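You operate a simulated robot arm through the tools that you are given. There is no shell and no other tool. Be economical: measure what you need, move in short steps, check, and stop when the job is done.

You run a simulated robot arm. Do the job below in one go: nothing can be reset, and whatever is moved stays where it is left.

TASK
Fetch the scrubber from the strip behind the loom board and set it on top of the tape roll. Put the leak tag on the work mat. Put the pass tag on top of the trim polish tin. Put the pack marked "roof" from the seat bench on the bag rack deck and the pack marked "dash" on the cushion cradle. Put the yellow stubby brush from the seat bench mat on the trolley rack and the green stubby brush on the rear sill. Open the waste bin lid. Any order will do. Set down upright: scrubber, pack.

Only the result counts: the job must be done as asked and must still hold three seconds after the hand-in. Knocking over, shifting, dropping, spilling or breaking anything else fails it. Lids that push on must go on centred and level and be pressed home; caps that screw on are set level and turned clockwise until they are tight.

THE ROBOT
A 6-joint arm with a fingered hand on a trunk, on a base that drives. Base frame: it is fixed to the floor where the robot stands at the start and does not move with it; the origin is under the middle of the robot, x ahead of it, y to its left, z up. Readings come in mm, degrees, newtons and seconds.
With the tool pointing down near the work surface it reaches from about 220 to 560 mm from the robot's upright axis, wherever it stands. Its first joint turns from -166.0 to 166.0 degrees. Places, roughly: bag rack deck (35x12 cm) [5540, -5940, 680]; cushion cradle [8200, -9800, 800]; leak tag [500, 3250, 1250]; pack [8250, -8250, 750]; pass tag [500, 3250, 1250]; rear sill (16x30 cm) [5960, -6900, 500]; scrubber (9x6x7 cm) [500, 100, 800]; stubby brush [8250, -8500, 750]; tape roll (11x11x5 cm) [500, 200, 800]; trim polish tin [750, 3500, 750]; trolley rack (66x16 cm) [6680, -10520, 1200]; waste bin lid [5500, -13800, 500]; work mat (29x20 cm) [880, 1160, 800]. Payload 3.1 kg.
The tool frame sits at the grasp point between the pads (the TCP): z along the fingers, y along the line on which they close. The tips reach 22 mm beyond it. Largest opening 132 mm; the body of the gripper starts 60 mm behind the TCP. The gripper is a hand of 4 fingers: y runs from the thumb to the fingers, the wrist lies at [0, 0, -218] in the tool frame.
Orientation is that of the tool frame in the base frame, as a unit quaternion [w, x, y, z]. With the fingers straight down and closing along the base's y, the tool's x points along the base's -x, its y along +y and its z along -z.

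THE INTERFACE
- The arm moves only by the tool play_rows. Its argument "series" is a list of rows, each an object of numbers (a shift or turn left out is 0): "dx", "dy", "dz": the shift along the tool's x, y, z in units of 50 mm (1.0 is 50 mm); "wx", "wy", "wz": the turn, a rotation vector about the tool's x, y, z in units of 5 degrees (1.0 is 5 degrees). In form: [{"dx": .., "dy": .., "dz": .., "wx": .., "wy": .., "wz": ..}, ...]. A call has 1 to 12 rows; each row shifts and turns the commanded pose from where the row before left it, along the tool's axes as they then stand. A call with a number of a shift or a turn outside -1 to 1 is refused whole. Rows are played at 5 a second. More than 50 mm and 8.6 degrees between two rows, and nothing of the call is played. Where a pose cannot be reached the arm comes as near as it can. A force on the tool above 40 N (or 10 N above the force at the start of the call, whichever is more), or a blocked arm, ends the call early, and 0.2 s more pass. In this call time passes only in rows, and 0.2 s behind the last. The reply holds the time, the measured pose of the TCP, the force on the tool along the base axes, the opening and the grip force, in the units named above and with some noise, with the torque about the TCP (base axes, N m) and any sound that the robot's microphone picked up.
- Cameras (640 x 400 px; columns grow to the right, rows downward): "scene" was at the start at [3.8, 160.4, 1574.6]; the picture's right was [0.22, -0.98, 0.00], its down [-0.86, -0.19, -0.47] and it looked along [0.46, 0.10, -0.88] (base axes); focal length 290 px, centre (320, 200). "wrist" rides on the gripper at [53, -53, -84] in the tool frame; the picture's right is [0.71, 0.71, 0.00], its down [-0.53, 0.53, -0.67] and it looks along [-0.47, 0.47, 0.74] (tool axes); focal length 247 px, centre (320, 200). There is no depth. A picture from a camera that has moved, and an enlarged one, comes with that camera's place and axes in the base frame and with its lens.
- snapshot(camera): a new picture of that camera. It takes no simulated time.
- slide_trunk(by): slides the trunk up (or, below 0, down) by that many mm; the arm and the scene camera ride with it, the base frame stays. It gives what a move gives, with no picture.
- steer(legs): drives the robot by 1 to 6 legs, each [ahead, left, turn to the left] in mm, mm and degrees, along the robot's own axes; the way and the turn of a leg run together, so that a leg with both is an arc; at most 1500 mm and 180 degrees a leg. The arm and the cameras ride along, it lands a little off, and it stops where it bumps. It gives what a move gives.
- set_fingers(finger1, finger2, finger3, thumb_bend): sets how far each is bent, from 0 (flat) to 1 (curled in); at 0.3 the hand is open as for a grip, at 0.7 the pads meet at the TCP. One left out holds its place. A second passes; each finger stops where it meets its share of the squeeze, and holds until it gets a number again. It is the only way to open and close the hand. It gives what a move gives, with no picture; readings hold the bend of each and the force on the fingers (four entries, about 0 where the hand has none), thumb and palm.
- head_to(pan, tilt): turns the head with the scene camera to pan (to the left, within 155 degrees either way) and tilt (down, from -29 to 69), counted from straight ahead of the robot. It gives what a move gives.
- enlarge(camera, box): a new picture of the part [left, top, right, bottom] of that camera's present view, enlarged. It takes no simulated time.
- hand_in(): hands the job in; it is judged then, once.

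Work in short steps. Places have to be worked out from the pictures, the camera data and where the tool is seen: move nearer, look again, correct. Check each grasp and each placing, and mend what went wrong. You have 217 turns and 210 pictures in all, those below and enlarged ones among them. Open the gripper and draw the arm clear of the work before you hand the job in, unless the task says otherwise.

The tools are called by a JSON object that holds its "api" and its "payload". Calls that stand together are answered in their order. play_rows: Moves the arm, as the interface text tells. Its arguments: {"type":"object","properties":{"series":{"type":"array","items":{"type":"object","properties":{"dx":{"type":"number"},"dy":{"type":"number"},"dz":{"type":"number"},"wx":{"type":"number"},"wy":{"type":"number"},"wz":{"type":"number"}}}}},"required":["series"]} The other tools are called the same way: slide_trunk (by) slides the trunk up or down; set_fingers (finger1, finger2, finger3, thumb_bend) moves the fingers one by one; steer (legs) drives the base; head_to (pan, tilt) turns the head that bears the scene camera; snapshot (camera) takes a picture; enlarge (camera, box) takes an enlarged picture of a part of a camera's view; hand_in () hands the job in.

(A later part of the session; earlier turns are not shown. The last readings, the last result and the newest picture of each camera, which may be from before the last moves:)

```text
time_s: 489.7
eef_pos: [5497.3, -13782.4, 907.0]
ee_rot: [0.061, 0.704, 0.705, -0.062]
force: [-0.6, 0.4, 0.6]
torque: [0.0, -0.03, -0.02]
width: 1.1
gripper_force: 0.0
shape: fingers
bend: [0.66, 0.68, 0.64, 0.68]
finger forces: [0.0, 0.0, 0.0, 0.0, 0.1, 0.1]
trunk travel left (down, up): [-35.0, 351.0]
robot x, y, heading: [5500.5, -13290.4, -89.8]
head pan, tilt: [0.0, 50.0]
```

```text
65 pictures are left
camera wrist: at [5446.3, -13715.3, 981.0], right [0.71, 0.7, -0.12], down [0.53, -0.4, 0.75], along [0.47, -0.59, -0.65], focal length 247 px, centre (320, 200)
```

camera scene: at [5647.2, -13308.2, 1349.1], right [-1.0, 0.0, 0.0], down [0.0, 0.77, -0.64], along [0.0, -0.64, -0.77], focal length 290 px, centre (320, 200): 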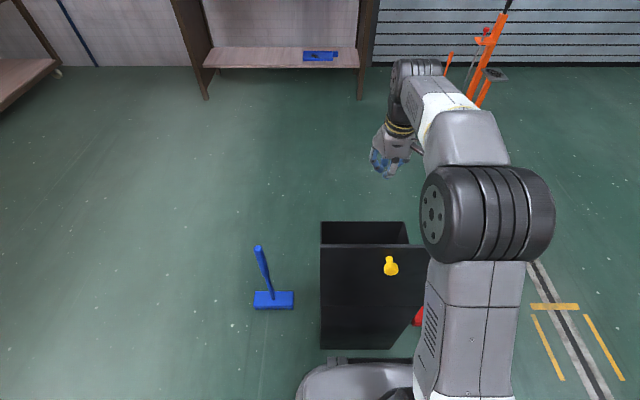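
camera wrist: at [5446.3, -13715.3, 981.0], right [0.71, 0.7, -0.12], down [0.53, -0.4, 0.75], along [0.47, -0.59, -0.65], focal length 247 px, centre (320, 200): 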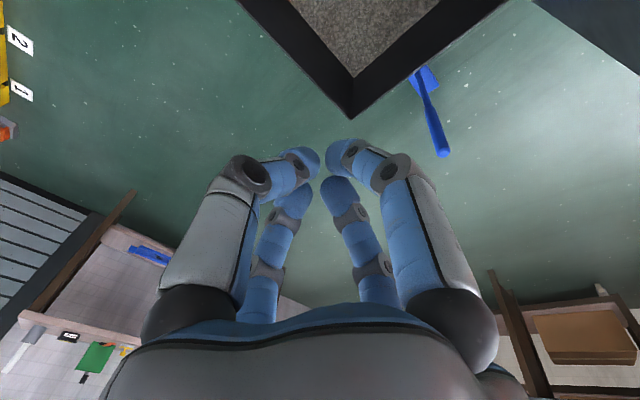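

The lid has swung to about vertical and stays. I nudge it further from behind: lower behind it and pull toward +y with force checks.

{"api": "play_rows", "payload": {"series": [{"dz": 0.98, "dx": 0.18}, {"dz": 0.9, "dx": 0.17}, {"dx": 0.88, "dz": -0.16}, {"dx": 0.88, "dz": -0.16}, {"dx": 0.6, "dz": -0.11}]}}

{"api": "snapshot", "payload": {"camera": "scene"}}

```text
time_s: 490.9
eef_pos: [5499.6, -13657.9, 812.0]
ee_rot: [0.063, 0.704, 0.705, -0.063]
force: [0.4, -1.0, -0.3]
torque: [0.01, -0.04, -0.03]
width: 0.6
gripper_force: 0.1
shape: fingers
bend: [0.66, 0.68, 0.64, 0.68]
finger forces: [0.3, 0.0, 0.0, 0.0, 0.0, 0.2]
trunk travel left (down, up): [-35.0, 351.0]
robot x, y, heading: [5496.6, -13287.8, -89.7]
head pan, tilt: [0.0, 50.0]
```

```text
64 pictures are left
camera scene: at [5647.3, -13307.2, 1349.1], right [-1.0, 0.0, 0.0], down [0.0, 0.77, -0.64], along [0.0, -0.64, -0.77], focal length 290 px, centre (320, 200)
```

scene: 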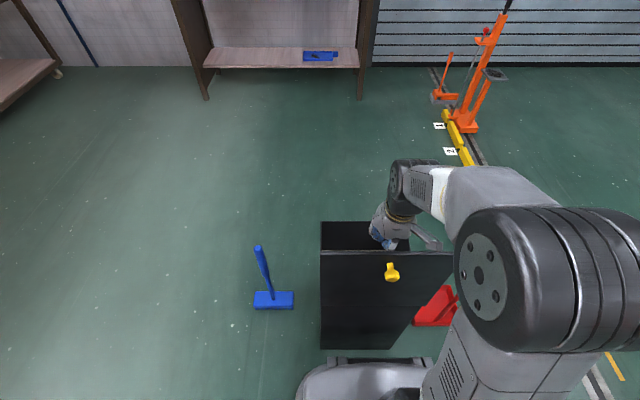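

The hand is right behind the lid. I pull another 70 mm toward +y.

{"api": "play_rows", "payload": {"series": [{"dx": 0.45, "dz": -0.08}, {"dx": 0.45, "dz": -0.08}, {"dx": 0.45, "dz": -0.08}]}}

{"api": "snapshot", "payload": {"camera": "scene"}}

```text
time_s: 491.7
eef_pos: [5499.0, -13595.5, 813.9]
ee_rot: [0.065, 0.704, 0.704, -0.066]
force: [-1.7, -23.4, 17.1]
torque: [0.85, -0.07, 0.06]
width: 0.0
gripper_force: 13.5
shape: fingers
bend: [0.7, 0.68, 0.64, 0.68]
finger forces: [27.5, 0.0, 0.0, 0.1, 0.0, 0.0]
trunk travel left (down, up): [-35.0, 351.0]
robot x, y, heading: [5497.2, -13291.1, -89.8]
head pan, tilt: [0.0, 50.0]
```

```text
63 pictures are left
camera scene: at [5647.0, -13310.4, 1349.3], right [-1.0, 0.0, 0.0], down [0.0, 0.77, -0.64], along [0.0, -0.64, -0.77], focal length 290 px, centre (320, 200)
```

scene: 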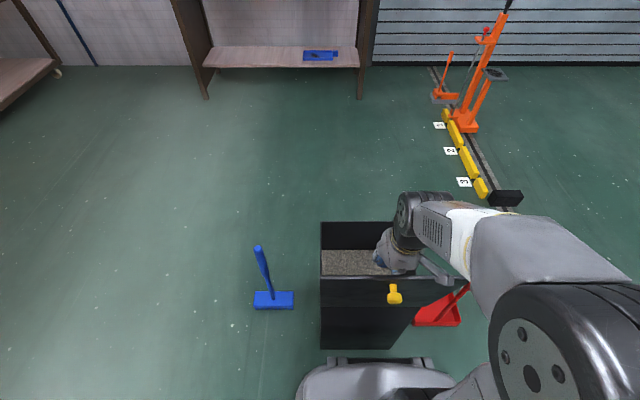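

The lid is past vertical with rising force (near its stop). I back off, raise the hand out and check it stays.

{"api": "play_rows", "payload": {"series": [{"dx": -0.9, "dz": 0.16}, {"dx": -0.4, "dz": -0.9}, {"dz": -1}, {"dz": -1}, {"dz": -0.9}]}}

{"api": "snapshot", "payload": {"camera": "scene"}}

```text
time_s: 492.9
eef_pos: [5501.2, -13622.0, 1003.8]
ee_rot: [0.061, 0.703, 0.705, -0.062]
force: [-0.3, -0.2, 0.2]
torque: [0.02, 0.01, -0.02]
width: 1.2
gripper_force: 0.0
shape: fingers
bend: [0.66, 0.68, 0.64, 0.68]
finger forces: [0.1, 0.0, 0.1, 0.1, 0.0, 0.1]
trunk travel left (down, up): [-35.0, 351.0]
robot x, y, heading: [5504.8, -13289.4, -90.1]
head pan, tilt: [0.0, 50.0]
```

```text
62 pictures are left
camera scene: at [5647.2, -13307.2, 1349.1], right [-1.0, 0.0, 0.0], down [0.0, 0.77, -0.64], along [0.0, -0.64, -0.77], focal length 290 px, centre (320, 200)
```

scene: 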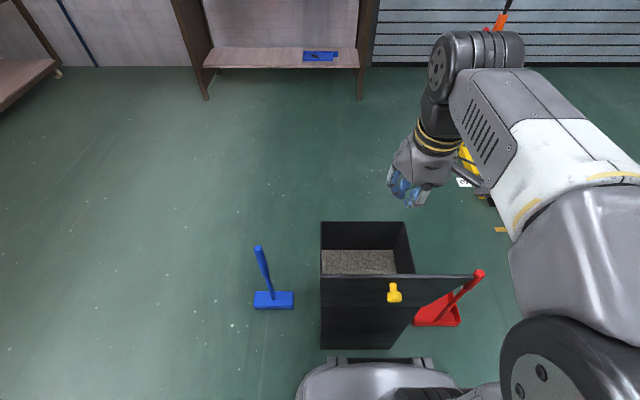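

The lid stays open and nothing else moved. I level the hand, raise the trunk, and drive back toward the seat bench.

{"api": "play_rows", "payload": {"series": [{"wy": 0.7}, {"wy": 0.7}, {"wy": 0.65}, {"dx": 0.7}]}}

{"api": "slide_trunk", "payload": {"by": 240}}

{"api": "steer", "payload": {"legs": [[-1250, 0, 0], [0, 0, 88], [1500, 0, 0]]}}

```text
time_s: 493.9
eef_pos: [5499.0, -13587.7, 1001.2]
ee_rot: [-0.001, 0.706, 0.708, 0.002]
force: [-0.4, -0.5, 0.1]
torque: [-0.01, 0.01, 0.01]
width: 1.1
gripper_force: 0.0
shape: fingers
bend: [0.66, 0.68, 0.64, 0.68]
finger forces: [0.0, 0.0, 0.0, 0.0, 0.0, 0.0]
trunk travel left (down, up): [-35.0, 351.0]
robot x, y, heading: [5498.9, -13289.0, -90.2]
head pan, tilt: [0.0, 50.0]
```

```text
time_s: 496.4
eef_pos: [5497.0, -13588.9, 1241.0]
ee_rot: [-0.002, 0.706, 0.708, 0.002]
force: [0.0, 0.3, 0.0]
torque: [0.01, 0.02, -0.01]
width: 1.1
gripper_force: 0.0
shape: fingers
bend: [0.66, 0.68, 0.64, 0.68]
finger forces: [0.1, 0.0, 0.1, 0.1, 0.0, 0.0]
trunk travel left (down, up): [-275.0, 111.0]
robot x, y, heading: [5501.2, -13287.9, -89.8]
head pan, tilt: [0.0, 50.0]
```

```text
time_s: 513.5
eef_pos: [7318.4, -12113.6, 1242.8]
ee_rot: [-0.002, 0.006, 1.0, -0.001]
force: [-0.2, -0.6, -0.5]
torque: [-0.03, -0.02, 0.01]
width: 1.0
gripper_force: 0.0
shape: fingers
bend: [0.66, 0.68, 0.64, 0.68]
finger forces: [0.0, 0.0, 0.0, 0.0, 0.0, 0.1]
trunk travel left (down, up): [-275.0, 111.0]
robot x, y, heading: [7015.3, -12106.0, -0.7]
head pan, tilt: [0.0, 50.0]
```

On track. I go to x≈7450 and then up the lane to the seat bench.

{"api": "steer", "payload": {"legs": [[440, 0, 0.7], [0, 1500, 0], [0, 1500, 0], [0, 660, 0]]}}

{"api": "set_fingers", "payload": {"finger1": 0.42, "finger2": 0.42, "finger3": 0.42, "thumb_bend": 0.42}}

{"api": "snapshot", "payload": {"camera": "scene"}}

```text
time_s: 533.4
eef_pos: [7786.3, -8473.9, 1242.4]
ee_rot: [-0.001, 0.009, 1.0, 0.0]
force: [-0.8, -0.4, 0.0]
torque: [-0.05, -0.02, -0.01]
width: 1.0
gripper_force: 0.1
shape: fingers
bend: [0.66, 0.68, 0.64, 0.68]
finger forces: [0.2, 0.0, 0.1, 0.0, 0.1, 0.0]
trunk travel left (down, up): [-275.0, 111.0]
robot x, y, heading: [7485.2, -8465.2, -1.1]
head pan, tilt: [0.0, 50.0]
```

```text
time_s: 534.4
eef_pos: [7787.4, -8475.1, 1241.9]
ee_rot: [-0.002, 0.01, 1.0, -0.001]
force: [0.8, 0.8, 0.3]
torque: [0.02, 0.0, 0.0]
width: 59.5
gripper_force: 0.1
shape: fingers
bend: [0.42, 0.42, 0.42, 0.42]
finger forces: [0.1, 0.1, 0.0, 0.1, 0.0, 0.0]
trunk travel left (down, up): [-275.0, 111.0]
robot x, y, heading: [7489.2, -8463.3, -1.1]
head pan, tilt: [0.0, 50.0]
```

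```text
61 pictures are left
camera scene: at [7507.6, -8320.9, 1589.2], right [-0.02, -1.0, 0.0], down [-0.77, 0.02, -0.64], along [0.64, -0.01, -0.77], focal length 290 px, centre (320, 200)
```

scene: 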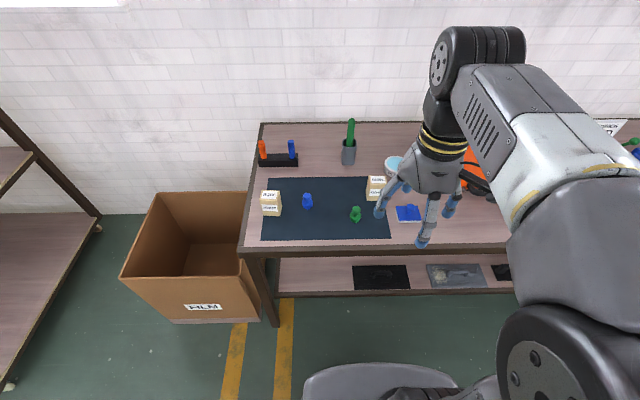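

Green brush near (8082,-8446). I move the base nearer and bring the hand above it.

{"api": "steer", "payload": {"legs": [[110, 17, 1.1]]}}

{"api": "play_rows", "payload": {"series": [{"dx": -0.7, "dz": 0.7}, {"dx": -0.7, "dz": 0.7}, {"dx": -0.7, "dz": 0.7}, {"dx": -0.7, "dz": 0.7}, {"dx": -0.6, "dz": 0.7}, {"dx": -0.3, "dz": 0.9}, {"dz": 0.9}]}}

{"api": "snapshot", "payload": {"camera": "wrist"}}

{"api": "enlarge", "payload": {"camera": "scene", "box": [270, 150, 430, 250]}}

```text
time_s: 535.6
eef_pos: [7895.2, -8453.0, 1241.9]
ee_rot: [-0.002, 0.001, 1.0, -0.001]
force: [0.5, 0.8, -0.4]
torque: [-0.02, 0.01, -0.01]
width: 59.6
gripper_force: 0.0
shape: fingers
bend: [0.42, 0.42, 0.42, 0.42]
finger forces: [0.0, 0.0, 0.0, 0.0, 0.0, 0.0]
trunk travel left (down, up): [-275.0, 111.0]
robot x, y, heading: [7595.4, -8452.9, 0.1]
head pan, tilt: [0.0, 50.0]
```

```text
time_s: 537.2
eef_pos: [8079.8, -8452.9, 974.1]
ee_rot: [-0.002, 0.001, 1.0, 0.001]
force: [1.0, -0.3, 0.8]
torque: [0.0, 0.01, -0.02]
width: 59.4
gripper_force: 0.0
shape: fingers
bend: [0.42, 0.42, 0.42, 0.42]
finger forces: [0.1, 0.0, 0.1, 0.0, 0.1, 0.0]
trunk travel left (down, up): [-275.0, 111.0]
robot x, y, heading: [7595.4, -8450.3, -0.1]
head pan, tilt: [0.0, 50.0]
```

```text
60 pictures are left
camera wrist: at [8027.7, -8507.1, 1059.3], right [-0.71, 0.71, 0.0], down [0.53, 0.53, 0.67], along [0.47, 0.47, -0.75], focal length 247 px, centre (320, 200)
```

wrist: 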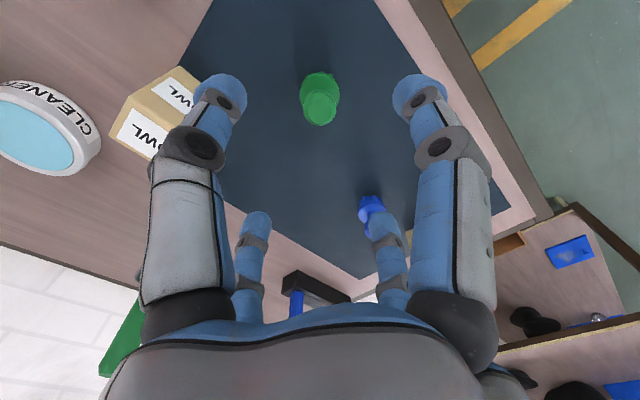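

```text
4.00 times, centred on (350, 200) of scene
camera zoom: at [7613.3, -8304.9, 1589.2], right [0.0, -1.0, 0.0], down [-0.77, 0.0, -0.64], along [0.64, 0.0, -0.77], focal length 1162 px, centre (200, 200)
```

zoom: 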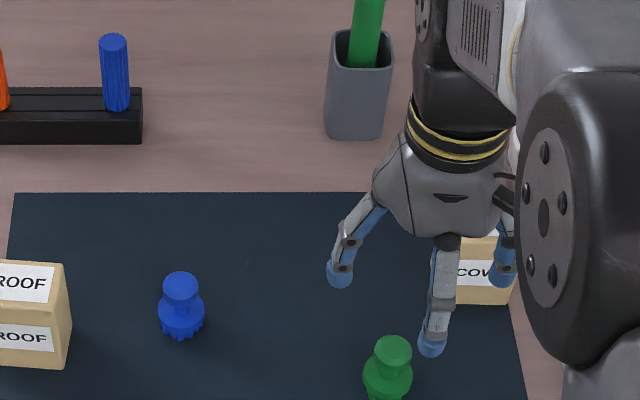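

Aligned within ~5 mm. I correct and descend to z≈843, then close on the base.

{"api": "play_rows", "payload": {"series": [{"dx": -0.08, "dy": 0.08, "dz": 0.7}, {"dz": 0.7}, {"dz": 0.6}, {"dz": 0.4}, {"dz": 0.23}]}}

{"api": "snapshot", "payload": {"camera": "wrist"}}

```text
time_s: 538.4
eef_pos: [8081.4, -8449.0, 845.7]
ee_rot: [0.0, 0.0, 1.0, 0.0]
force: [-0.7, 0.0, 0.5]
torque: [0.0, 0.02, -0.01]
width: 59.5
gripper_force: 0.1
shape: fingers
bend: [0.42, 0.42, 0.42, 0.42]
finger forces: [0.1, 0.0, 0.1, 0.0, 0.0, 0.1]
trunk travel left (down, up): [-275.0, 111.0]
robot x, y, heading: [7592.6, -8449.5, -0.1]
head pan, tilt: [0.0, 50.0]
```

```text
58 pictures are left
camera wrist: at [8030.2, -8502.3, 930.2], right [-0.71, 0.71, 0.0], down [0.53, 0.53, 0.67], along [0.47, 0.47, -0.75], focal length 247 px, centre (320, 200)
```

wrist: 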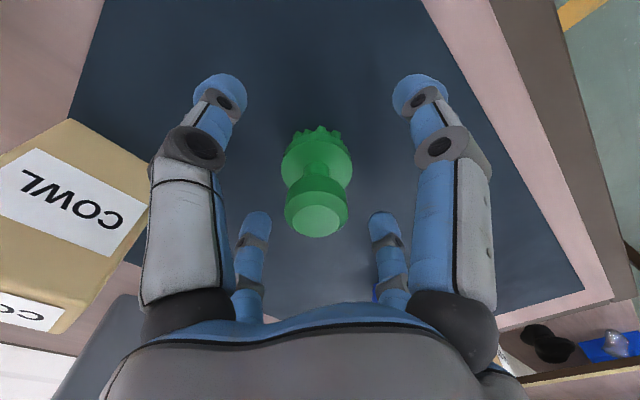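

Centred. I go down 4 mm more and close.

{"api": "play_rows", "payload": {"series": [{"dz": 0.09}]}}

{"api": "set_fingers", "payload": {"finger1": 0.8, "finger2": 0.8, "finger3": 0.8, "thumb_bend": 0.8}}

{"api": "play_rows", "payload": {"series": [{"dz": -0.6}, {"dz": -0.9}, {"dz": -0.9}, {"dx": 0.8}, {"dx": 0.9}, {"dx": 0.9}, {"dz": -0.9}]}}

{"api": "snapshot", "payload": {"camera": "wrist"}}

```text
time_s: 538.8
eef_pos: [8081.3, -8447.2, 840.5]
ee_rot: [-0.001, 0.001, 1.0, 0.001]
force: [0.6, 0.5, -0.4]
torque: [0.0, -0.01, 0.06]
width: 59.6
gripper_force: 0.3
shape: fingers
bend: [0.42, 0.42, 0.42, 0.42]
finger forces: [0.1, 0.1, 0.0, 0.0, 0.0, 0.0]
trunk travel left (down, up): [-275.0, 111.0]
robot x, y, heading: [7594.1, -8450.6, -0.2]
head pan, tilt: [0.0, 50.0]
```

```text
time_s: 539.8
eef_pos: [8081.4, -8448.3, 841.3]
ee_rot: [-0.001, 0.002, 1.0, 0.0]
force: [0.3, -1.3, 5.4]
torque: [0.06, -0.06, -0.01]
width: 6.8
gripper_force: 17.0
shape: fingers
bend: [0.62, 0.54, 0.61, 0.66]
finger forces: [4.5, 11.4, 4.5, 0.0, 13.8, 0.0]
trunk travel left (down, up): [-275.0, 111.0]
robot x, y, heading: [7596.7, -8452.3, 0.0]
head pan, tilt: [0.0, 50.0]
```

```text
time_s: 541.4
eef_pos: [7952.5, -8450.3, 1005.8]
ee_rot: [-0.001, 0.002, 1.0, 0.0]
force: [0.3, 0.2, -1.4]
torque: [-0.06, 0.01, -0.01]
width: 6.1
gripper_force: 16.5
shape: fingers
bend: [0.63, 0.53, 0.62, 0.67]
finger forces: [4.4, 12.3, 3.8, 0.0, 12.3, 0.0]
trunk travel left (down, up): [-275.0, 111.0]
robot x, y, heading: [7594.4, -8452.8, -0.1]
head pan, tilt: [0.0, 50.0]
```

```text
57 pictures are left
camera wrist: at [7900.7, -8503.7, 1089.6], right [-0.71, 0.71, 0.0], down [0.53, 0.53, 0.67], along [0.47, 0.47, -0.75], focal length 247 px, centre (320, 200)
```

wrist: 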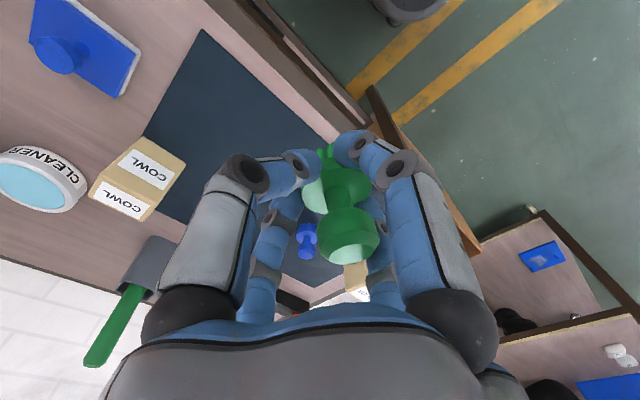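

The green brush is held (leaning, but caught by its knob). I drive to the car's side: back off, turn and go to y≈-6950.

{"api": "play_rows", "payload": {"series": [{"dx": 0.8}, {"dz": -0.8}]}}

{"api": "steer", "payload": {"legs": [[-430, 0, 0], [0, 0, 178], [0, -1480, 0]]}}

{"api": "head_to", "payload": {"pan": 0, "tilt": 35}}

{"api": "snapshot", "payload": {"camera": "scene"}}

{"api": "snapshot", "payload": {"camera": "wrist"}}

```text
time_s: 542.0
eef_pos: [7911.2, -8450.2, 1047.5]
ee_rot: [-0.002, 0.0, 1.0, 0.0]
force: [-0.4, 0.0, -1.1]
torque: [-0.01, 0.03, 0.0]
width: 5.9
gripper_force: 16.3
shape: fingers
bend: [0.63, 0.53, 0.62, 0.67]
finger forces: [4.4, 12.4, 3.9, 0.0, 12.2, 0.1]
trunk travel left (down, up): [-275.0, 111.0]
robot x, y, heading: [7592.0, -8451.1, -0.1]
head pan, tilt: [0.0, 50.0]
```

```text
time_s: 558.7
eef_pos: [6889.0, -6990.8, 1046.7]
ee_rot: [0.0, 1.0, -0.009, 0.001]
force: [0.2, -1.1, -0.4]
torque: [0.01, 0.01, -0.02]
width: 5.0
gripper_force: 16.3
shape: fingers
bend: [0.63, 0.53, 0.62, 0.67]
finger forces: [3.9, 12.4, 3.9, 0.1, 12.2, 0.0]
trunk travel left (down, up): [-275.0, 111.0]
robot x, y, heading: [7206.7, -6994.1, 178.8]
head pan, tilt: [0.0, 50.0]
```

```text
time_s: 559.5
eef_pos: [6888.5, -6991.1, 1046.9]
ee_rot: [0.001, 1.0, -0.008, 0.002]
force: [-0.9, -0.5, -0.4]
torque: [0.01, -0.02, 0.03]
width: 5.4
gripper_force: 15.6
shape: fingers
bend: [0.63, 0.53, 0.62, 0.67]
finger forces: [3.9, 12.4, 3.9, 0.1, 12.3, 0.0]
trunk travel left (down, up): [-275.0, 111.0]
robot x, y, heading: [7207.1, -6997.6, 179.2]
head pan, tilt: [0.0, 35.0]
```

```text
56 pictures are left
camera scene: at [7176.1, -7143.6, 1610.9], right [0.02, 1.0, 0.0], down [0.57, -0.01, -0.82], along [-0.82, 0.01, -0.57], focal length 290 px, centre (320, 200)
```

scene: 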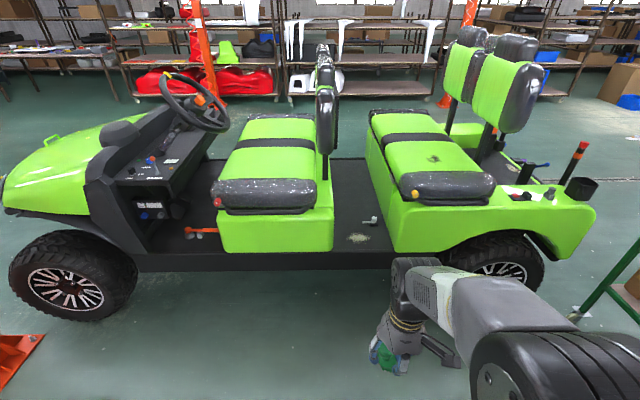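

```text
55 pictures are left
camera wrist: at [6943.5, -6938.9, 1131.5], right [0.69, -0.72, 0.0], down [-0.54, -0.52, 0.67], along [-0.48, -0.46, -0.75], focal length 247 px, centre (320, 200)
```

wrist: 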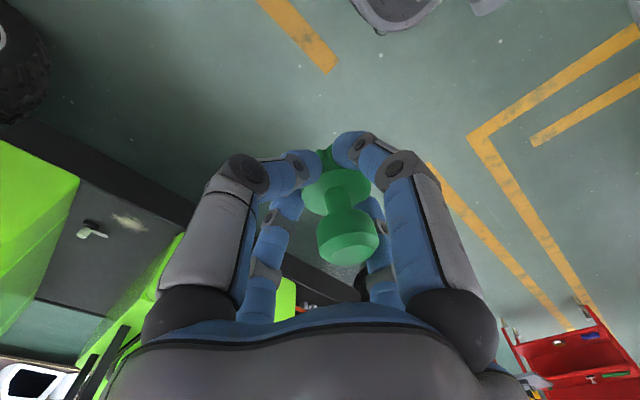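

The rear sill is the black floor strip between the seats, centred near (5960,-6910), z≈500. I align, approach and lower the trunk.

{"api": "steer", "payload": {"legs": [[640, -80, 0.9]]}}

{"api": "slide_trunk", "payload": {"by": -260}}

{"api": "head_to", "payload": {"pan": -8, "tilt": 50}}

{"api": "snapshot", "payload": {"camera": "scene"}}

{"api": "snapshot", "payload": {"camera": "wrist"}}

```text
time_s: 563.1
eef_pos: [6248.9, -6897.7, 1046.6]
ee_rot: [0.0, 1.0, -0.008, 0.001]
force: [0.2, 0.1, -0.9]
torque: [0.0, -0.02, -0.01]
width: 5.2
gripper_force: 16.1
shape: fingers
bend: [0.63, 0.53, 0.62, 0.67]
finger forces: [3.9, 12.4, 3.9, 0.0, 12.2, 0.1]
trunk travel left (down, up): [-275.0, 111.0]
robot x, y, heading: [6569.4, -6904.8, 179.1]
head pan, tilt: [0.0, 35.0]
```

```text
time_s: 565.8
eef_pos: [6248.6, -6898.7, 788.0]
ee_rot: [0.001, 1.0, -0.008, 0.002]
force: [-0.6, -0.1, -1.5]
torque: [0.03, 0.01, 0.0]
width: 5.4
gripper_force: 16.4
shape: fingers
bend: [0.63, 0.53, 0.62, 0.67]
finger forces: [3.9, 12.3, 3.9, 0.0, 12.3, 0.1]
trunk travel left (down, up): [-15.0, 371.0]
robot x, y, heading: [6566.3, -6899.4, 178.7]
head pan, tilt: [0.0, 35.0]
```

```text
time_s: 566.5
eef_pos: [6248.6, -6898.4, 786.7]
ee_rot: [0.001, 1.0, -0.009, 0.002]
force: [-0.2, 0.6, -0.4]
torque: [-0.01, -0.03, 0.03]
width: 5.2
gripper_force: 16.4
shape: fingers
bend: [0.63, 0.53, 0.62, 0.67]
finger forces: [3.9, 12.4, 3.9, 0.0, 12.2, 0.1]
trunk travel left (down, up): [-15.0, 371.0]
robot x, y, heading: [6571.0, -6901.9, 179.4]
head pan, tilt: [-8.0, 50.0]
```

```text
54 pictures are left
camera scene: at [6548.3, -7040.5, 1329.6], right [0.16, 0.99, 0.0], down [0.76, -0.12, -0.64], along [-0.64, 0.1, -0.77], focal length 290 px, centre (320, 200)
```

scene: 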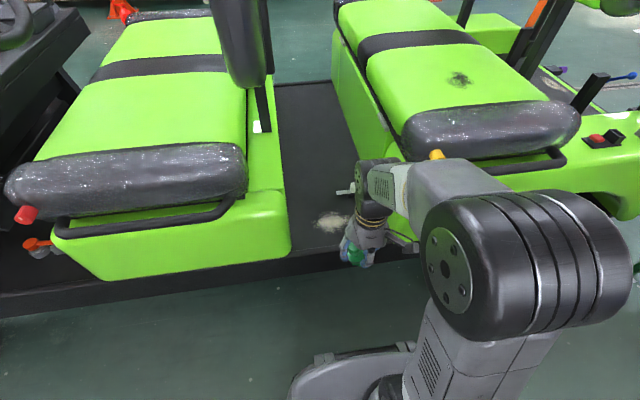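

```text
53 pictures are left
camera wrist: at [6303.8, -6846.4, 871.9], right [0.69, -0.72, 0.0], down [-0.54, -0.52, 0.67], along [-0.48, -0.46, -0.75], focal length 247 px, centre (320, 200)
```

wrist: 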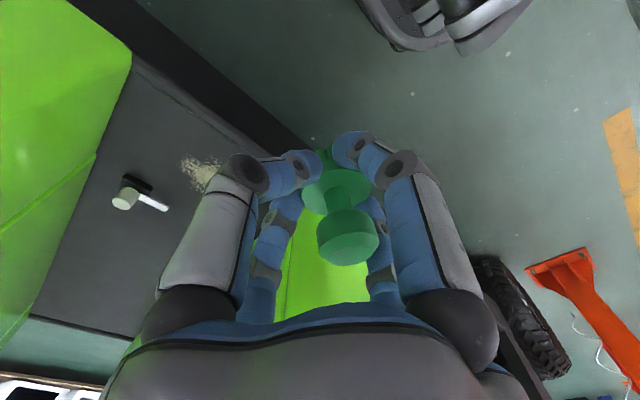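

The spot (5975,-6905) between the seats is free. I drive 95 mm ahead and extend with lowering.

{"api": "steer", "payload": {"legs": [[95, 0, 0.7]]}}

{"api": "play_rows", "payload": {"series": [{"dx": -0.9, "dz": 0.3}, {"dx": -0.9, "dz": 0.3}, {"dx": -0.9, "dz": 0.3}, {"dx": -0.87, "dz": 0.3}, {"dz": 0.9}, {"dz": 0.9}, {"dz": 0.6}]}}

{"api": "snapshot", "payload": {"camera": "scene"}}

{"api": "snapshot", "payload": {"camera": "wrist"}}

```text
time_s: 567.6
eef_pos: [6154.3, -6901.7, 787.5]
ee_rot: [0.0, 1.0, -0.002, 0.001]
force: [0.7, 0.3, -0.5]
torque: [-0.01, -0.03, 0.0]
width: 5.2
gripper_force: 15.9
shape: fingers
bend: [0.63, 0.53, 0.62, 0.67]
finger forces: [4.0, 12.4, 3.9, 0.0, 12.3, 0.0]
trunk travel left (down, up): [-15.0, 371.0]
robot x, y, heading: [6473.2, -6898.8, 179.8]
head pan, tilt: [-8.0, 50.0]
```

```text
time_s: 569.2
eef_pos: [5976.3, -6901.4, 603.1]
ee_rot: [0.0, 1.0, -0.003, 0.002]
force: [0.4, 0.3, -0.3]
torque: [-0.02, 0.01, -0.03]
width: 4.7
gripper_force: 15.8
shape: fingers
bend: [0.63, 0.53, 0.62, 0.72]
finger forces: [3.9, 12.5, 3.7, 0.0, 12.1, 0.0]
trunk travel left (down, up): [-15.0, 371.0]
robot x, y, heading: [6471.3, -6899.4, 179.7]
head pan, tilt: [-8.0, 50.0]
```

```text
52 pictures are left
camera scene: at [6455.5, -7039.6, 1329.6], right [0.14, 0.99, 0.0], down [0.76, -0.11, -0.64], along [-0.64, 0.09, -0.77], focal length 290 px, centre (320, 200)
```

scene: 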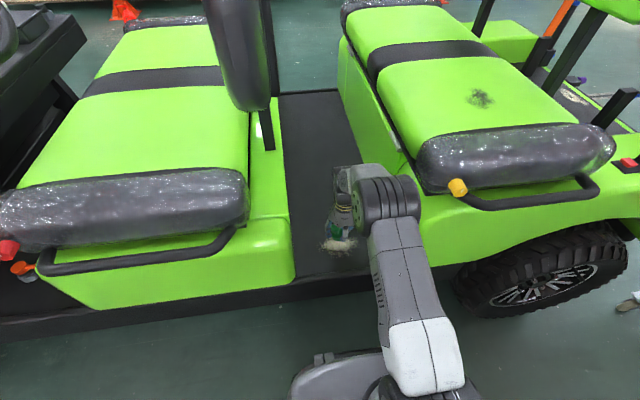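

```text
51 pictures are left
camera wrist: at [6030.0, -6848.3, 688.4], right [0.7, -0.71, 0.0], down [-0.53, -0.52, 0.67], along [-0.47, -0.47, -0.75], focal length 247 px, centre (320, 200)
```

wrist: 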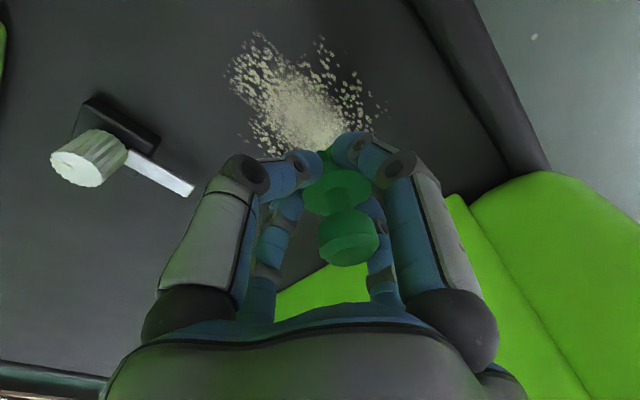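

A dust patch lies at the centre, so I shift 70 mm toward -y to a clean part of the sill, then lower to contact.

{"api": "play_rows", "payload": {"series": [{"dy": 0.7}, {"dy": 0.7}, {"dz": 0.6}, {"dz": 0.15}, {"dz": 0.1}, {"dz": 0.1}]}}

{"api": "snapshot", "payload": {"camera": "wrist"}}

{"api": "enlarge", "payload": {"camera": "scene", "box": [270, 160, 430, 280]}}

```text
time_s: 570.6
eef_pos: [5976.4, -6970.0, 558.0]
ee_rot: [0.0, 1.0, -0.003, 0.002]
force: [0.1, 0.6, -1.2]
torque: [0.0, -0.04, 0.0]
width: 4.9
gripper_force: 16.8
shape: fingers
bend: [0.63, 0.53, 0.62, 0.72]
finger forces: [3.9, 12.6, 3.8, 0.0, 12.1, 0.1]
trunk travel left (down, up): [-15.0, 371.0]
robot x, y, heading: [6472.5, -6904.9, 179.9]
head pan, tilt: [-8.0, 50.0]
```

```text
50 pictures are left
camera wrist: at [6030.1, -6917.5, 642.8], right [0.7, -0.71, 0.0], down [-0.53, -0.52, 0.67], along [-0.47, -0.47, -0.75], focal length 247 px, centre (320, 200)
```

wrist: 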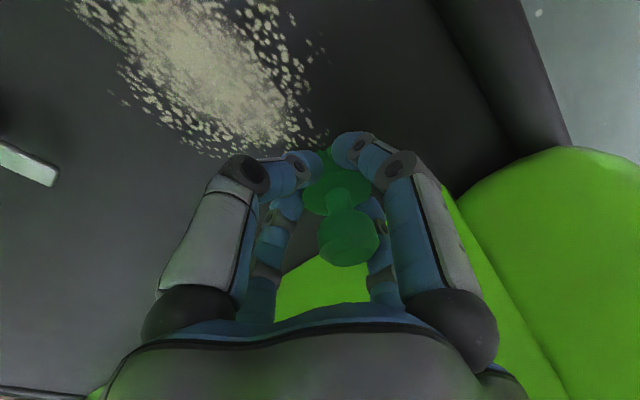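

```text
3.33 times, centred on (350, 220) of scene
camera zoom: at [6455.6, -7039.7, 1329.6], right [0.14, 0.99, 0.0], down [0.76, -0.11, -0.64], along [-0.64, 0.09, -0.77], focal length 968 px, centre (220, 133)
```

zoom: 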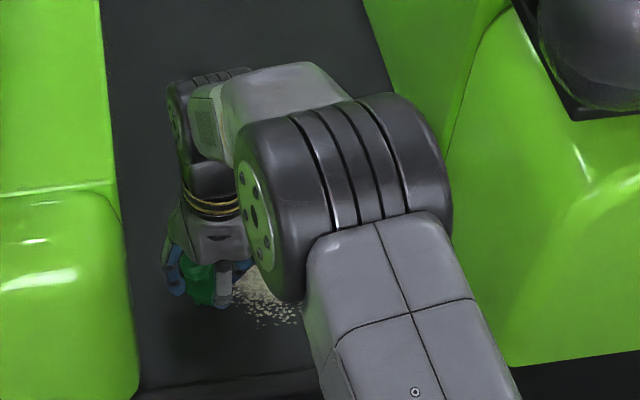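

Clear spot. I lower gently to contact.

{"api": "play_rows", "payload": {"series": [{"dz": 0.1}, {"dz": 0.08}, {"dz": 0.06}, {"dz": 0.06}, {"dz": 0.05}]}}

```text
time_s: 571.8
eef_pos: [5974.5, -6971.3, 541.4]
ee_rot: [0.0, 1.0, -0.001, 0.0]
force: [0.1, 0.6, -0.1]
torque: [-0.01, -0.02, -0.04]
width: 4.7
gripper_force: 16.6
shape: fingers
bend: [0.63, 0.53, 0.62, 0.72]
finger forces: [3.9, 12.4, 3.9, 0.1, 12.3, 0.1]
trunk travel left (down, up): [-15.0, 371.0]
robot x, y, heading: [6471.6, -6902.8, 179.6]
head pan, tilt: [-8.0, 50.0]
```

{"api": "play_rows", "payload": {"series": [{"dz": 0.05}, {"dz": 0.05}, {"dz": 0.05}]}}

{"api": "snapshot", "payload": {"camera": "wrist"}}

```text
time_s: 572.6
eef_pos: [5976.4, -6971.3, 535.5]
ee_rot: [0.001, 1.0, -0.003, 0.0]
force: [0.2, 3.8, 13.4]
torque: [-0.29, 0.01, -0.05]
width: 4.7
gripper_force: 18.3
shape: fingers
bend: [0.63, 0.53, 0.62, 0.72]
finger forces: [4.6, 12.4, 4.5, 0.0, 14.0, 0.1]
trunk travel left (down, up): [-15.0, 371.0]
robot x, y, heading: [6472.4, -6899.4, 179.7]
head pan, tilt: [-8.0, 50.0]
```

```text
48 pictures are left
camera wrist: at [6031.1, -6917.7, 619.8], right [0.7, -0.71, 0.0], down [-0.53, -0.52, 0.67], along [-0.48, -0.47, -0.74], focal length 247 px, centre (320, 200)
```

wrist: 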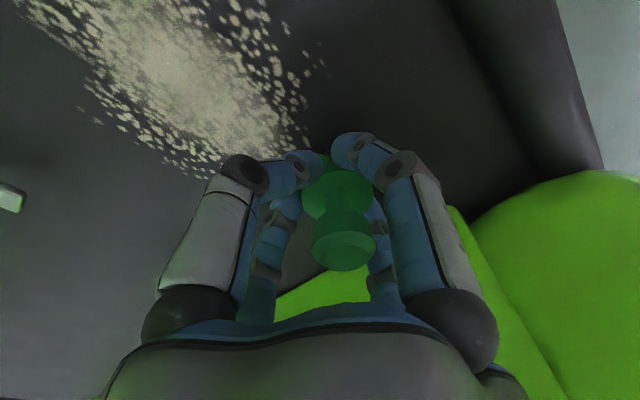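

Contact. I open gradually so the brush settles, then check.

{"api": "set_fingers", "payload": {"finger1": 0.55, "finger2": 0.46, "finger3": 0.55, "thumb_bend": 0.56}}

{"api": "set_fingers", "payload": {"finger1": 0.42, "finger2": 0.38, "finger3": 0.42, "thumb_bend": 0.4}}

{"api": "snapshot", "payload": {"camera": "wrist"}}

```text
time_s: 573.6
eef_pos: [5975.8, -6970.7, 534.4]
ee_rot: [0.0, 1.0, -0.003, 0.002]
force: [0.0, -0.1, 0.2]
torque: [0.02, -0.03, 0.0]
width: 27.2
gripper_force: 0.0
shape: fingers
bend: [0.55, 0.46, 0.55, 0.56]
finger forces: [0.0, 0.1, 0.1, 0.0, 0.0, 0.1]
trunk travel left (down, up): [-15.0, 371.0]
robot x, y, heading: [6469.0, -6902.3, 179.9]
head pan, tilt: [-8.0, 50.0]
```

```text
time_s: 574.6
eef_pos: [5976.2, -6969.9, 535.0]
ee_rot: [0.0, 1.0, -0.003, 0.002]
force: [-0.2, -0.4, 0.3]
torque: [-0.01, 0.01, 0.0]
width: 61.8
gripper_force: 0.2
shape: fingers
bend: [0.42, 0.38, 0.42, 0.4]
finger forces: [0.0, 0.0, 0.1, 0.0, 0.0, 0.1]
trunk travel left (down, up): [-15.0, 371.0]
robot x, y, heading: [6471.4, -6904.2, 179.4]
head pan, tilt: [-8.0, 50.0]
```

```text
47 pictures are left
camera wrist: at [6031.0, -6917.9, 618.8], right [0.7, -0.71, 0.0], down [-0.53, -0.52, 0.67], along [-0.47, -0.47, -0.75], focal length 247 px, centre (320, 200)
```

wrist: 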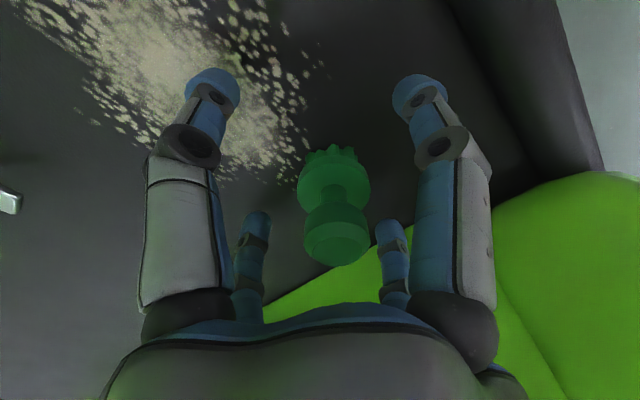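

The green brush stands upright on the sill. I lift straight up and withdraw.

{"api": "play_rows", "payload": {"series": [{"dz": -0.8}, {"dz": -0.9}, {"dz": -0.9}, {"dx": 0.5, "dz": -0.7, "dy": -0.3}, {"dx": 0.8, "dz": -0.5, "dy": -0.3}, {"dx": 0.9, "dz": -0.2}, {"dx": 0.9}, {"dx": 0.9}]}}

{"api": "snapshot", "payload": {"camera": "scene"}}

```text
time_s: 576.4
eef_pos: [6175.9, -6941.5, 737.0]
ee_rot: [-0.001, 1.0, -0.003, 0.001]
force: [-0.9, -0.2, -0.2]
torque: [0.0, -0.02, 0.01]
width: 62.2
gripper_force: 0.1
shape: fingers
bend: [0.42, 0.38, 0.42, 0.4]
finger forces: [0.0, 0.0, 0.0, 0.0, 0.0, 0.1]
trunk travel left (down, up): [-15.0, 371.0]
robot x, y, heading: [6472.1, -6900.5, 179.9]
head pan, tilt: [-8.0, 50.0]
```

```text
46 pictures are left
camera scene: at [6456.2, -7039.6, 1329.6], right [0.14, 0.99, 0.0], down [0.76, -0.11, -0.64], along [-0.64, 0.09, -0.77], focal length 290 px, centre (320, 200)
```

scene: 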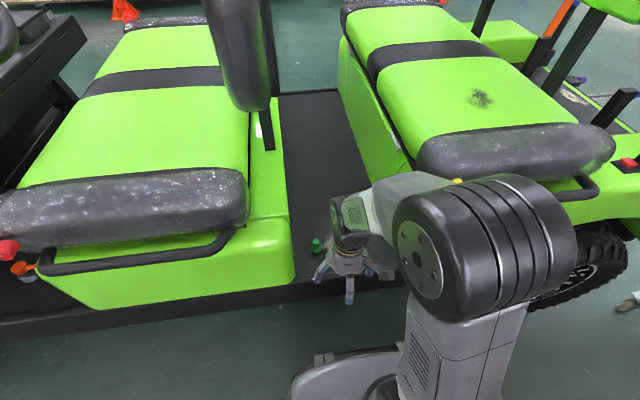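

Green brush placed. I raise the trunk and go back for the ROOF pack.

{"api": "steer", "payload": {"legs": [[-700, 0, 0]]}}

{"api": "slide_trunk", "payload": {"by": 260}}

{"api": "play_rows", "payload": {"series": [{"dz": -0.9}, {"dz": -0.6}]}}

{"api": "steer", "payload": {"legs": [[0, 1260, 0], [0, 0, 178], [430, 0, 0]]}}

{"api": "head_to", "payload": {"pan": 0, "tilt": 48}}

{"api": "snapshot", "payload": {"camera": "scene"}}

```text
time_s: 580.2
eef_pos: [6862.4, -6946.1, 735.3]
ee_rot: [-0.001, 1.0, -0.002, 0.001]
force: [-0.5, 0.1, 0.1]
torque: [-0.03, -0.01, 0.01]
width: 61.9
gripper_force: 0.1
shape: fingers
bend: [0.42, 0.38, 0.42, 0.4]
finger forces: [0.0, 0.0, 0.1, 0.0, 0.0, 0.1]
trunk travel left (down, up): [-15.0, 371.0]
robot x, y, heading: [7157.7, -6903.6, 179.8]
head pan, tilt: [-8.0, 50.0]
```

```text
time_s: 582.9
eef_pos: [6863.8, -6945.9, 994.9]
ee_rot: [0.0, 1.0, -0.002, 0.001]
force: [-0.3, 0.5, 0.1]
torque: [0.01, 0.02, -0.05]
width: 61.8
gripper_force: 0.0
shape: fingers
bend: [0.42, 0.38, 0.42, 0.4]
finger forces: [0.1, 0.0, 0.0, 0.1, 0.0, 0.1]
trunk travel left (down, up): [-275.0, 111.0]
robot x, y, heading: [7157.5, -6905.1, 179.8]
head pan, tilt: [-8.0, 50.0]
```

```text
time_s: 583.5
eef_pos: [6861.2, -6946.5, 1071.7]
ee_rot: [0.0, 1.0, -0.002, 0.002]
force: [0.6, 0.0, 0.1]
torque: [-0.03, -0.04, -0.02]
width: 62.1
gripper_force: 0.1
shape: fingers
bend: [0.42, 0.38, 0.42, 0.4]
finger forces: [0.0, 0.0, 0.1, 0.1, 0.0, 0.0]
trunk travel left (down, up): [-275.0, 111.0]
robot x, y, heading: [7163.3, -6902.4, 179.6]
head pan, tilt: [-8.0, 50.0]
```

```text
time_s: 599.4
eef_pos: [7873.8, -8137.5, 1071.1]
ee_rot: [-0.002, 0.013, 1.0, 0.001]
force: [-0.1, -0.5, -0.3]
torque: [0.01, 0.02, 0.03]
width: 61.7
gripper_force: 0.1
shape: fingers
bend: [0.42, 0.38, 0.42, 0.4]
finger forces: [0.1, 0.0, 0.0, 0.1, 0.0, 0.1]
trunk travel left (down, up): [-275.0, 111.0]
robot x, y, heading: [7576.9, -8172.3, -1.2]
head pan, tilt: [-8.0, 50.0]
```

```text
time_s: 600.1
eef_pos: [7873.3, -8137.6, 1070.7]
ee_rot: [-0.002, 0.014, 1.0, 0.0]
force: [-0.7, 0.0, 0.0]
torque: [-0.02, 0.02, 0.0]
width: 62.0
gripper_force: 0.2
shape: fingers
bend: [0.42, 0.38, 0.42, 0.4]
finger forces: [0.0, 0.0, 0.0, 0.0, 0.0, 0.0]
trunk travel left (down, up): [-275.0, 111.0]
robot x, y, heading: [7577.3, -8174.1, -1.5]
head pan, tilt: [0.0, 48.0]
```

```text
45 pictures are left
camera scene: at [7599.1, -8027.9, 1591.9], right [-0.03, -1.0, 0.0], down [-0.74, 0.02, -0.67], along [0.67, -0.02, -0.74], focal length 290 px, centre (320, 200)
```

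scene: 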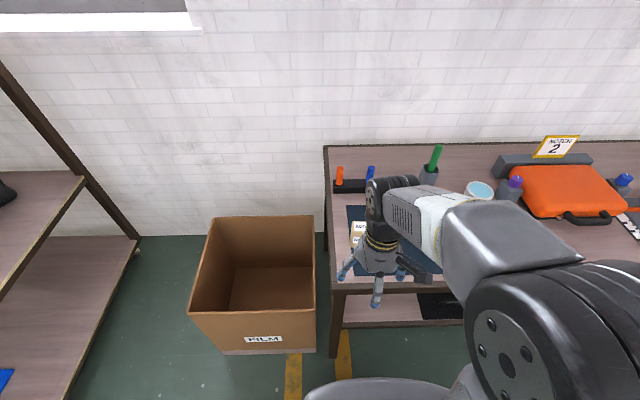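

I square up, widen the y-fingers, and move above ROOF near (8120,-8167).

{"api": "steer", "payload": {"legs": [[30, 0, 1.4]]}}

{"api": "set_fingers", "payload": {"finger1": 0.4, "finger2": 0.3, "finger3": 0.4, "thumb_bend": 0.3}}

{"api": "play_rows", "payload": {"series": [{"dx": -0.85, "dy": -0.1}, {"dx": -0.85, "dy": -0.1}, {"dx": -0.85, "dy": -0.1}, {"dx": -0.85, "dy": -0.1}, {"dx": -0.6, "dy": -0.1}, {"dz": 0.8}, {"dz": 0.6}]}}

{"api": "snapshot", "payload": {"camera": "wrist"}}

{"api": "enlarge", "payload": {"camera": "scene", "box": [310, 170, 470, 270]}}

```text
time_s: 600.9
eef_pos: [7902.5, -8130.6, 1071.4]
ee_rot: [-0.002, 0.001, 1.0, 0.001]
force: [-0.2, 0.2, -0.1]
torque: [0.02, -0.01, 0.02]
width: 62.1
gripper_force: 0.0
shape: fingers
bend: [0.42, 0.38, 0.42, 0.4]
finger forces: [0.0, 0.0, 0.1, 0.0, 0.0, 0.0]
trunk travel left (down, up): [-275.0, 111.0]
robot x, y, heading: [7606.1, -8176.3, -0.2]
head pan, tilt: [0.0, 48.0]
```

```text
time_s: 601.9
eef_pos: [7902.7, -8130.7, 1070.8]
ee_rot: [-0.001, 0.001, 1.0, 0.0]
force: [0.0, 1.1, 0.0]
torque: [0.02, 0.0, 0.01]
width: 76.9
gripper_force: 0.0
shape: fingers
bend: [0.4, 0.3, 0.4, 0.3]
finger forces: [0.1, 0.1, 0.0, 0.1, 0.0, 0.0]
trunk travel left (down, up): [-275.0, 111.0]
robot x, y, heading: [7602.6, -8178.7, -0.2]
head pan, tilt: [0.0, 48.0]
```

```text
time_s: 603.5
eef_pos: [8102.8, -8156.8, 1002.1]
ee_rot: [-0.002, 0.001, 1.0, 0.0]
force: [0.3, -0.2, -0.4]
torque: [-0.02, 0.02, 0.02]
width: 76.7
gripper_force: 0.1
shape: fingers
bend: [0.4, 0.3, 0.4, 0.3]
finger forces: [0.1, 0.1, 0.1, 0.1, 0.0, 0.0]
trunk travel left (down, up): [-275.0, 111.0]
robot x, y, heading: [7603.2, -8174.8, -0.0]
head pan, tilt: [0.0, 48.0]
```

```text
44 pictures are left
camera wrist: at [8050.7, -8210.7, 1086.9], right [-0.71, 0.71, 0.0], down [0.53, 0.53, 0.67], along [0.47, 0.47, -0.75], focal length 247 px, centre (320, 200)
```

wrist: 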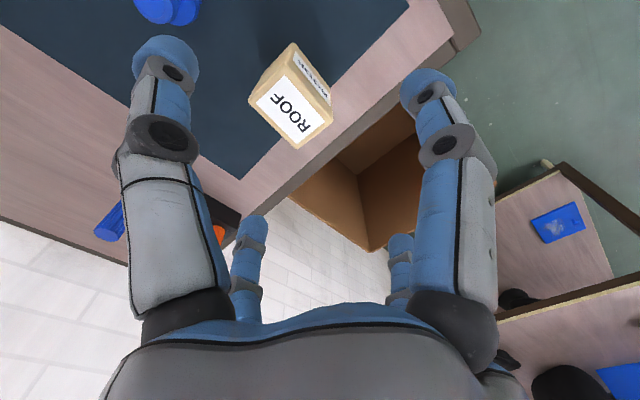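

```text
4.00 times, centred on (390, 220) of scene
camera zoom: at [7625.8, -8027.7, 1591.9], right [0.0, -1.0, 0.0], down [-0.74, 0.0, -0.67], along [0.67, 0.0, -0.74], focal length 1162 px, centre (40, 120)
```

zoom: 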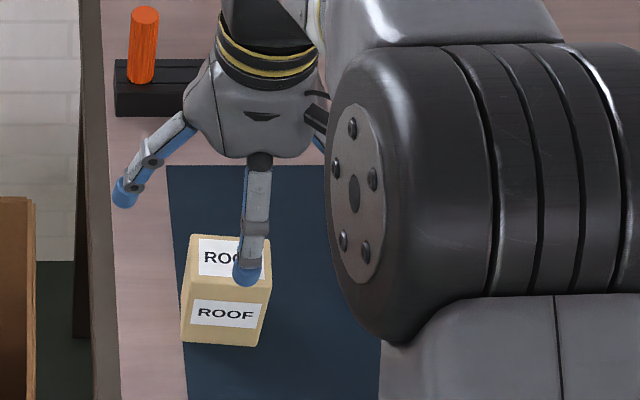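

ROOF at about (8120,-8170). I shift accordingly and descend to z≈915 for a check.

{"api": "play_rows", "payload": {"series": [{"dx": -0.34, "dy": -0.26, "dz": 0.5}, {"dz": 0.6}, {"dz": 0.6}]}}

{"api": "snapshot", "payload": {"camera": "wrist"}}

```text
time_s: 604.3
eef_pos: [8118.5, -8168.5, 917.1]
ee_rot: [-0.003, 0.0, 1.0, 0.0]
force: [1.3, -0.5, 0.1]
torque: [0.01, 0.03, -0.01]
width: 76.9
gripper_force: 0.1
shape: fingers
bend: [0.4, 0.3, 0.4, 0.3]
finger forces: [0.0, 0.0, 0.0, 0.0, 0.1, 0.0]
trunk travel left (down, up): [-275.0, 111.0]
robot x, y, heading: [7602.5, -8176.5, 0.0]
head pan, tilt: [0.0, 48.0]
```

```text
42 pictures are left
camera wrist: at [8066.2, -8223.5, 1001.4], right [-0.71, 0.71, 0.0], down [0.53, 0.53, 0.67], along [0.47, 0.47, -0.75], focal length 247 px, centre (320, 200)
```

wrist: 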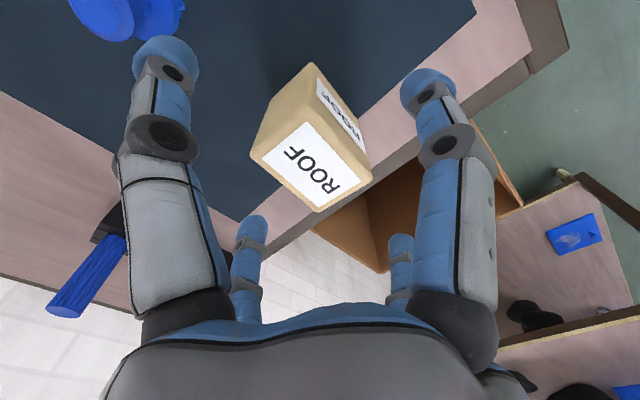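

Nearly centred; small correction, descend to z≈862 and close.

{"api": "play_rows", "payload": {"series": [{"dx": -0.05, "dy": -0.07, "dz": 0.4}, {"dz": 0.4}, {"dz": 0.3}]}}

{"api": "set_fingers", "payload": {"finger1": 0.7, "finger2": 0.7, "finger3": 0.7, "thumb_bend": 0.7}}

{"api": "play_rows", "payload": {"series": [{"dz": -0.5}, {"dz": -0.9}, {"dz": -0.9}, {"dz": -0.9}, {"dx": 0.9}, {"dx": 0.9}, {"dx": 0.9}, {"dx": 0.9}]}}

{"api": "snapshot", "payload": {"camera": "wrist"}}

```text
time_s: 605.1
eef_pos: [8121.8, -8172.2, 861.3]
ee_rot: [-0.002, 0.001, 1.0, 0.0]
force: [-0.7, -0.3, -0.8]
torque: [-0.02, -0.03, 0.0]
width: 76.8
gripper_force: 0.1
shape: fingers
bend: [0.4, 0.3, 0.4, 0.3]
finger forces: [0.1, 0.0, 0.0, 0.0, 0.0, 0.1]
trunk travel left (down, up): [-275.0, 111.0]
robot x, y, heading: [7603.5, -8171.0, -0.1]
head pan, tilt: [0.0, 48.0]
```

```text
time_s: 606.1
eef_pos: [8121.4, -8171.8, 860.9]
ee_rot: [-0.001, 0.001, 1.0, 0.0]
force: [0.6, -0.4, 0.4]
torque: [-0.01, 0.02, 0.02]
width: 24.1
gripper_force: 17.1
shape: fingers
bend: [0.58, 0.5, 0.57, 0.58]
finger forces: [6.2, 7.5, 5.8, 0.0, 14.3, 0.1]
trunk travel left (down, up): [-275.0, 111.0]
robot x, y, heading: [7607.8, -8171.7, -0.0]
head pan, tilt: [0.0, 48.0]
```

```text
time_s: 607.9
eef_pos: [7940.5, -8173.5, 1020.6]
ee_rot: [0.0, 0.001, 1.0, 0.0]
force: [-0.4, -0.5, -1.3]
torque: [-0.02, 0.02, -0.02]
width: 23.7
gripper_force: 16.8
shape: fingers
bend: [0.58, 0.5, 0.57, 0.58]
finger forces: [6.1, 7.9, 5.6, 0.0, 13.8, 0.0]
trunk travel left (down, up): [-275.0, 111.0]
robot x, y, heading: [7605.0, -8170.9, -0.0]
head pan, tilt: [0.0, 48.0]
```

```text
41 pictures are left
camera wrist: at [7887.5, -8227.0, 1105.6], right [-0.71, 0.71, 0.0], down [0.53, 0.53, 0.67], along [0.47, 0.47, -0.74], focal length 247 px, centre (320, 200)
```

wrist: 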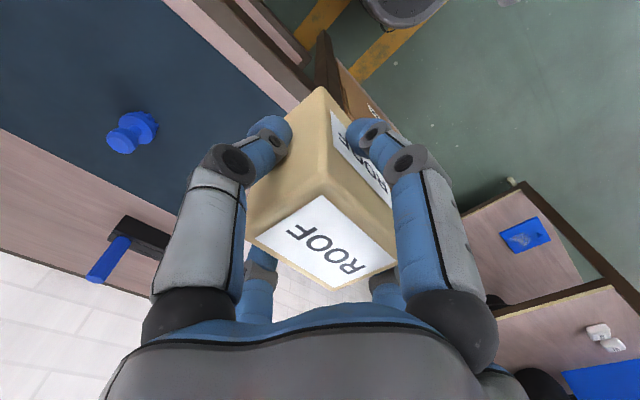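

ROOF is held firmly. I drive round the post to the car's rear end: first up the lane at x≈7100.

{"api": "play_rows", "payload": {"series": [{"dx": 0.8}, {"dz": -0.8}]}}

{"api": "steer", "payload": {"legs": [[-505, 0, 0], [0, 1500, 0], [0, 1500, 0], [0, 930, 0]]}}

```text
time_s: 608.5
eef_pos: [7901.8, -8172.9, 1060.1]
ee_rot: [-0.001, 0.001, 1.0, 0.0]
force: [-0.9, 0.5, -1.7]
torque: [0.0, -0.01, -0.01]
width: 23.4
gripper_force: 16.5
shape: fingers
bend: [0.58, 0.5, 0.57, 0.58]
finger forces: [6.1, 7.9, 5.7, 0.1, 13.6, 0.1]
trunk travel left (down, up): [-275.0, 111.0]
robot x, y, heading: [7605.1, -8168.9, 0.0]
head pan, tilt: [0.0, 48.0]
```

```text
time_s: 629.8
eef_pos: [7475.3, -4272.0, 1059.6]
ee_rot: [-0.002, 0.008, 1.0, 0.0]
force: [-0.4, -0.2, -2.7]
torque: [-0.02, 0.01, -0.03]
width: 23.1
gripper_force: 16.5
shape: fingers
bend: [0.58, 0.5, 0.57, 0.58]
finger forces: [6.1, 7.8, 5.6, 0.0, 13.6, 0.1]
trunk travel left (down, up): [-275.0, 111.0]
robot x, y, heading: [7178.3, -4267.7, -0.9]
head pan, tilt: [0.0, 48.0]
```

Now across to x≈5540 (north of the post), then turn to face -y.

{"api": "steer", "payload": {"legs": [[-60, 80, 0.9], [-1500, 0, 0], [-80, 0, -88]]}}

{"api": "head_to", "payload": {"pan": 0, "tilt": 30}}

{"api": "snapshot", "payload": {"camera": "scene"}}

```text
time_s: 634.4
eef_pos: [6785.7, -4188.6, 1053.9]
ee_rot: [0.031, 0.109, 0.994, 0.0]
force: [2.2, 2.3, -3.9]
torque: [-0.08, 0.22, -0.02]
width: 22.8
gripper_force: 17.1
shape: fingers
bend: [0.58, 0.49, 0.57, 0.59]
finger forces: [6.5, 8.2, 6.4, 0.0, 13.0, 0.0]
trunk travel left (down, up): [-275.0, 111.0]
robot x, y, heading: [6476.1, -4117.4, -12.5]
head pan, tilt: [0.0, 48.0]
stopped in leg 2: the robot was blocked; the commanded pose is now the measured one
```

```text
time_s: 635.2
eef_pos: [6785.8, -4179.2, 1053.3]
ee_rot: [0.029, 0.098, 0.995, -0.007]
force: [0.1, 0.3, -1.8]
torque: [-0.05, 0.02, -0.01]
width: 22.6
gripper_force: 17.1
shape: fingers
bend: [0.58, 0.49, 0.57, 0.59]
finger forces: [6.6, 8.2, 6.4, 0.0, 13.0, 0.0]
trunk travel left (down, up): [-275.0, 111.0]
robot x, y, heading: [6471.8, -4124.4, -11.0]
head pan, tilt: [0.0, 30.0]
```

```text
40 pictures are left
camera scene: at [6689.9, -4010.0, 1618.1], right [-0.19, -0.98, 0.01], down [-0.58, 0.11, -0.81], along [0.79, -0.16, -0.59], focal length 290 px, centre (320, 200)
```

scene: 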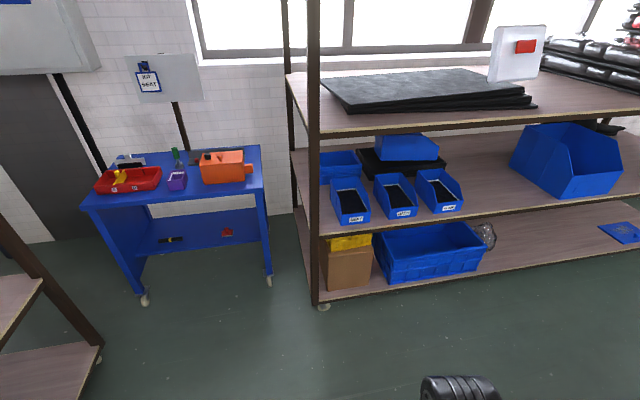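

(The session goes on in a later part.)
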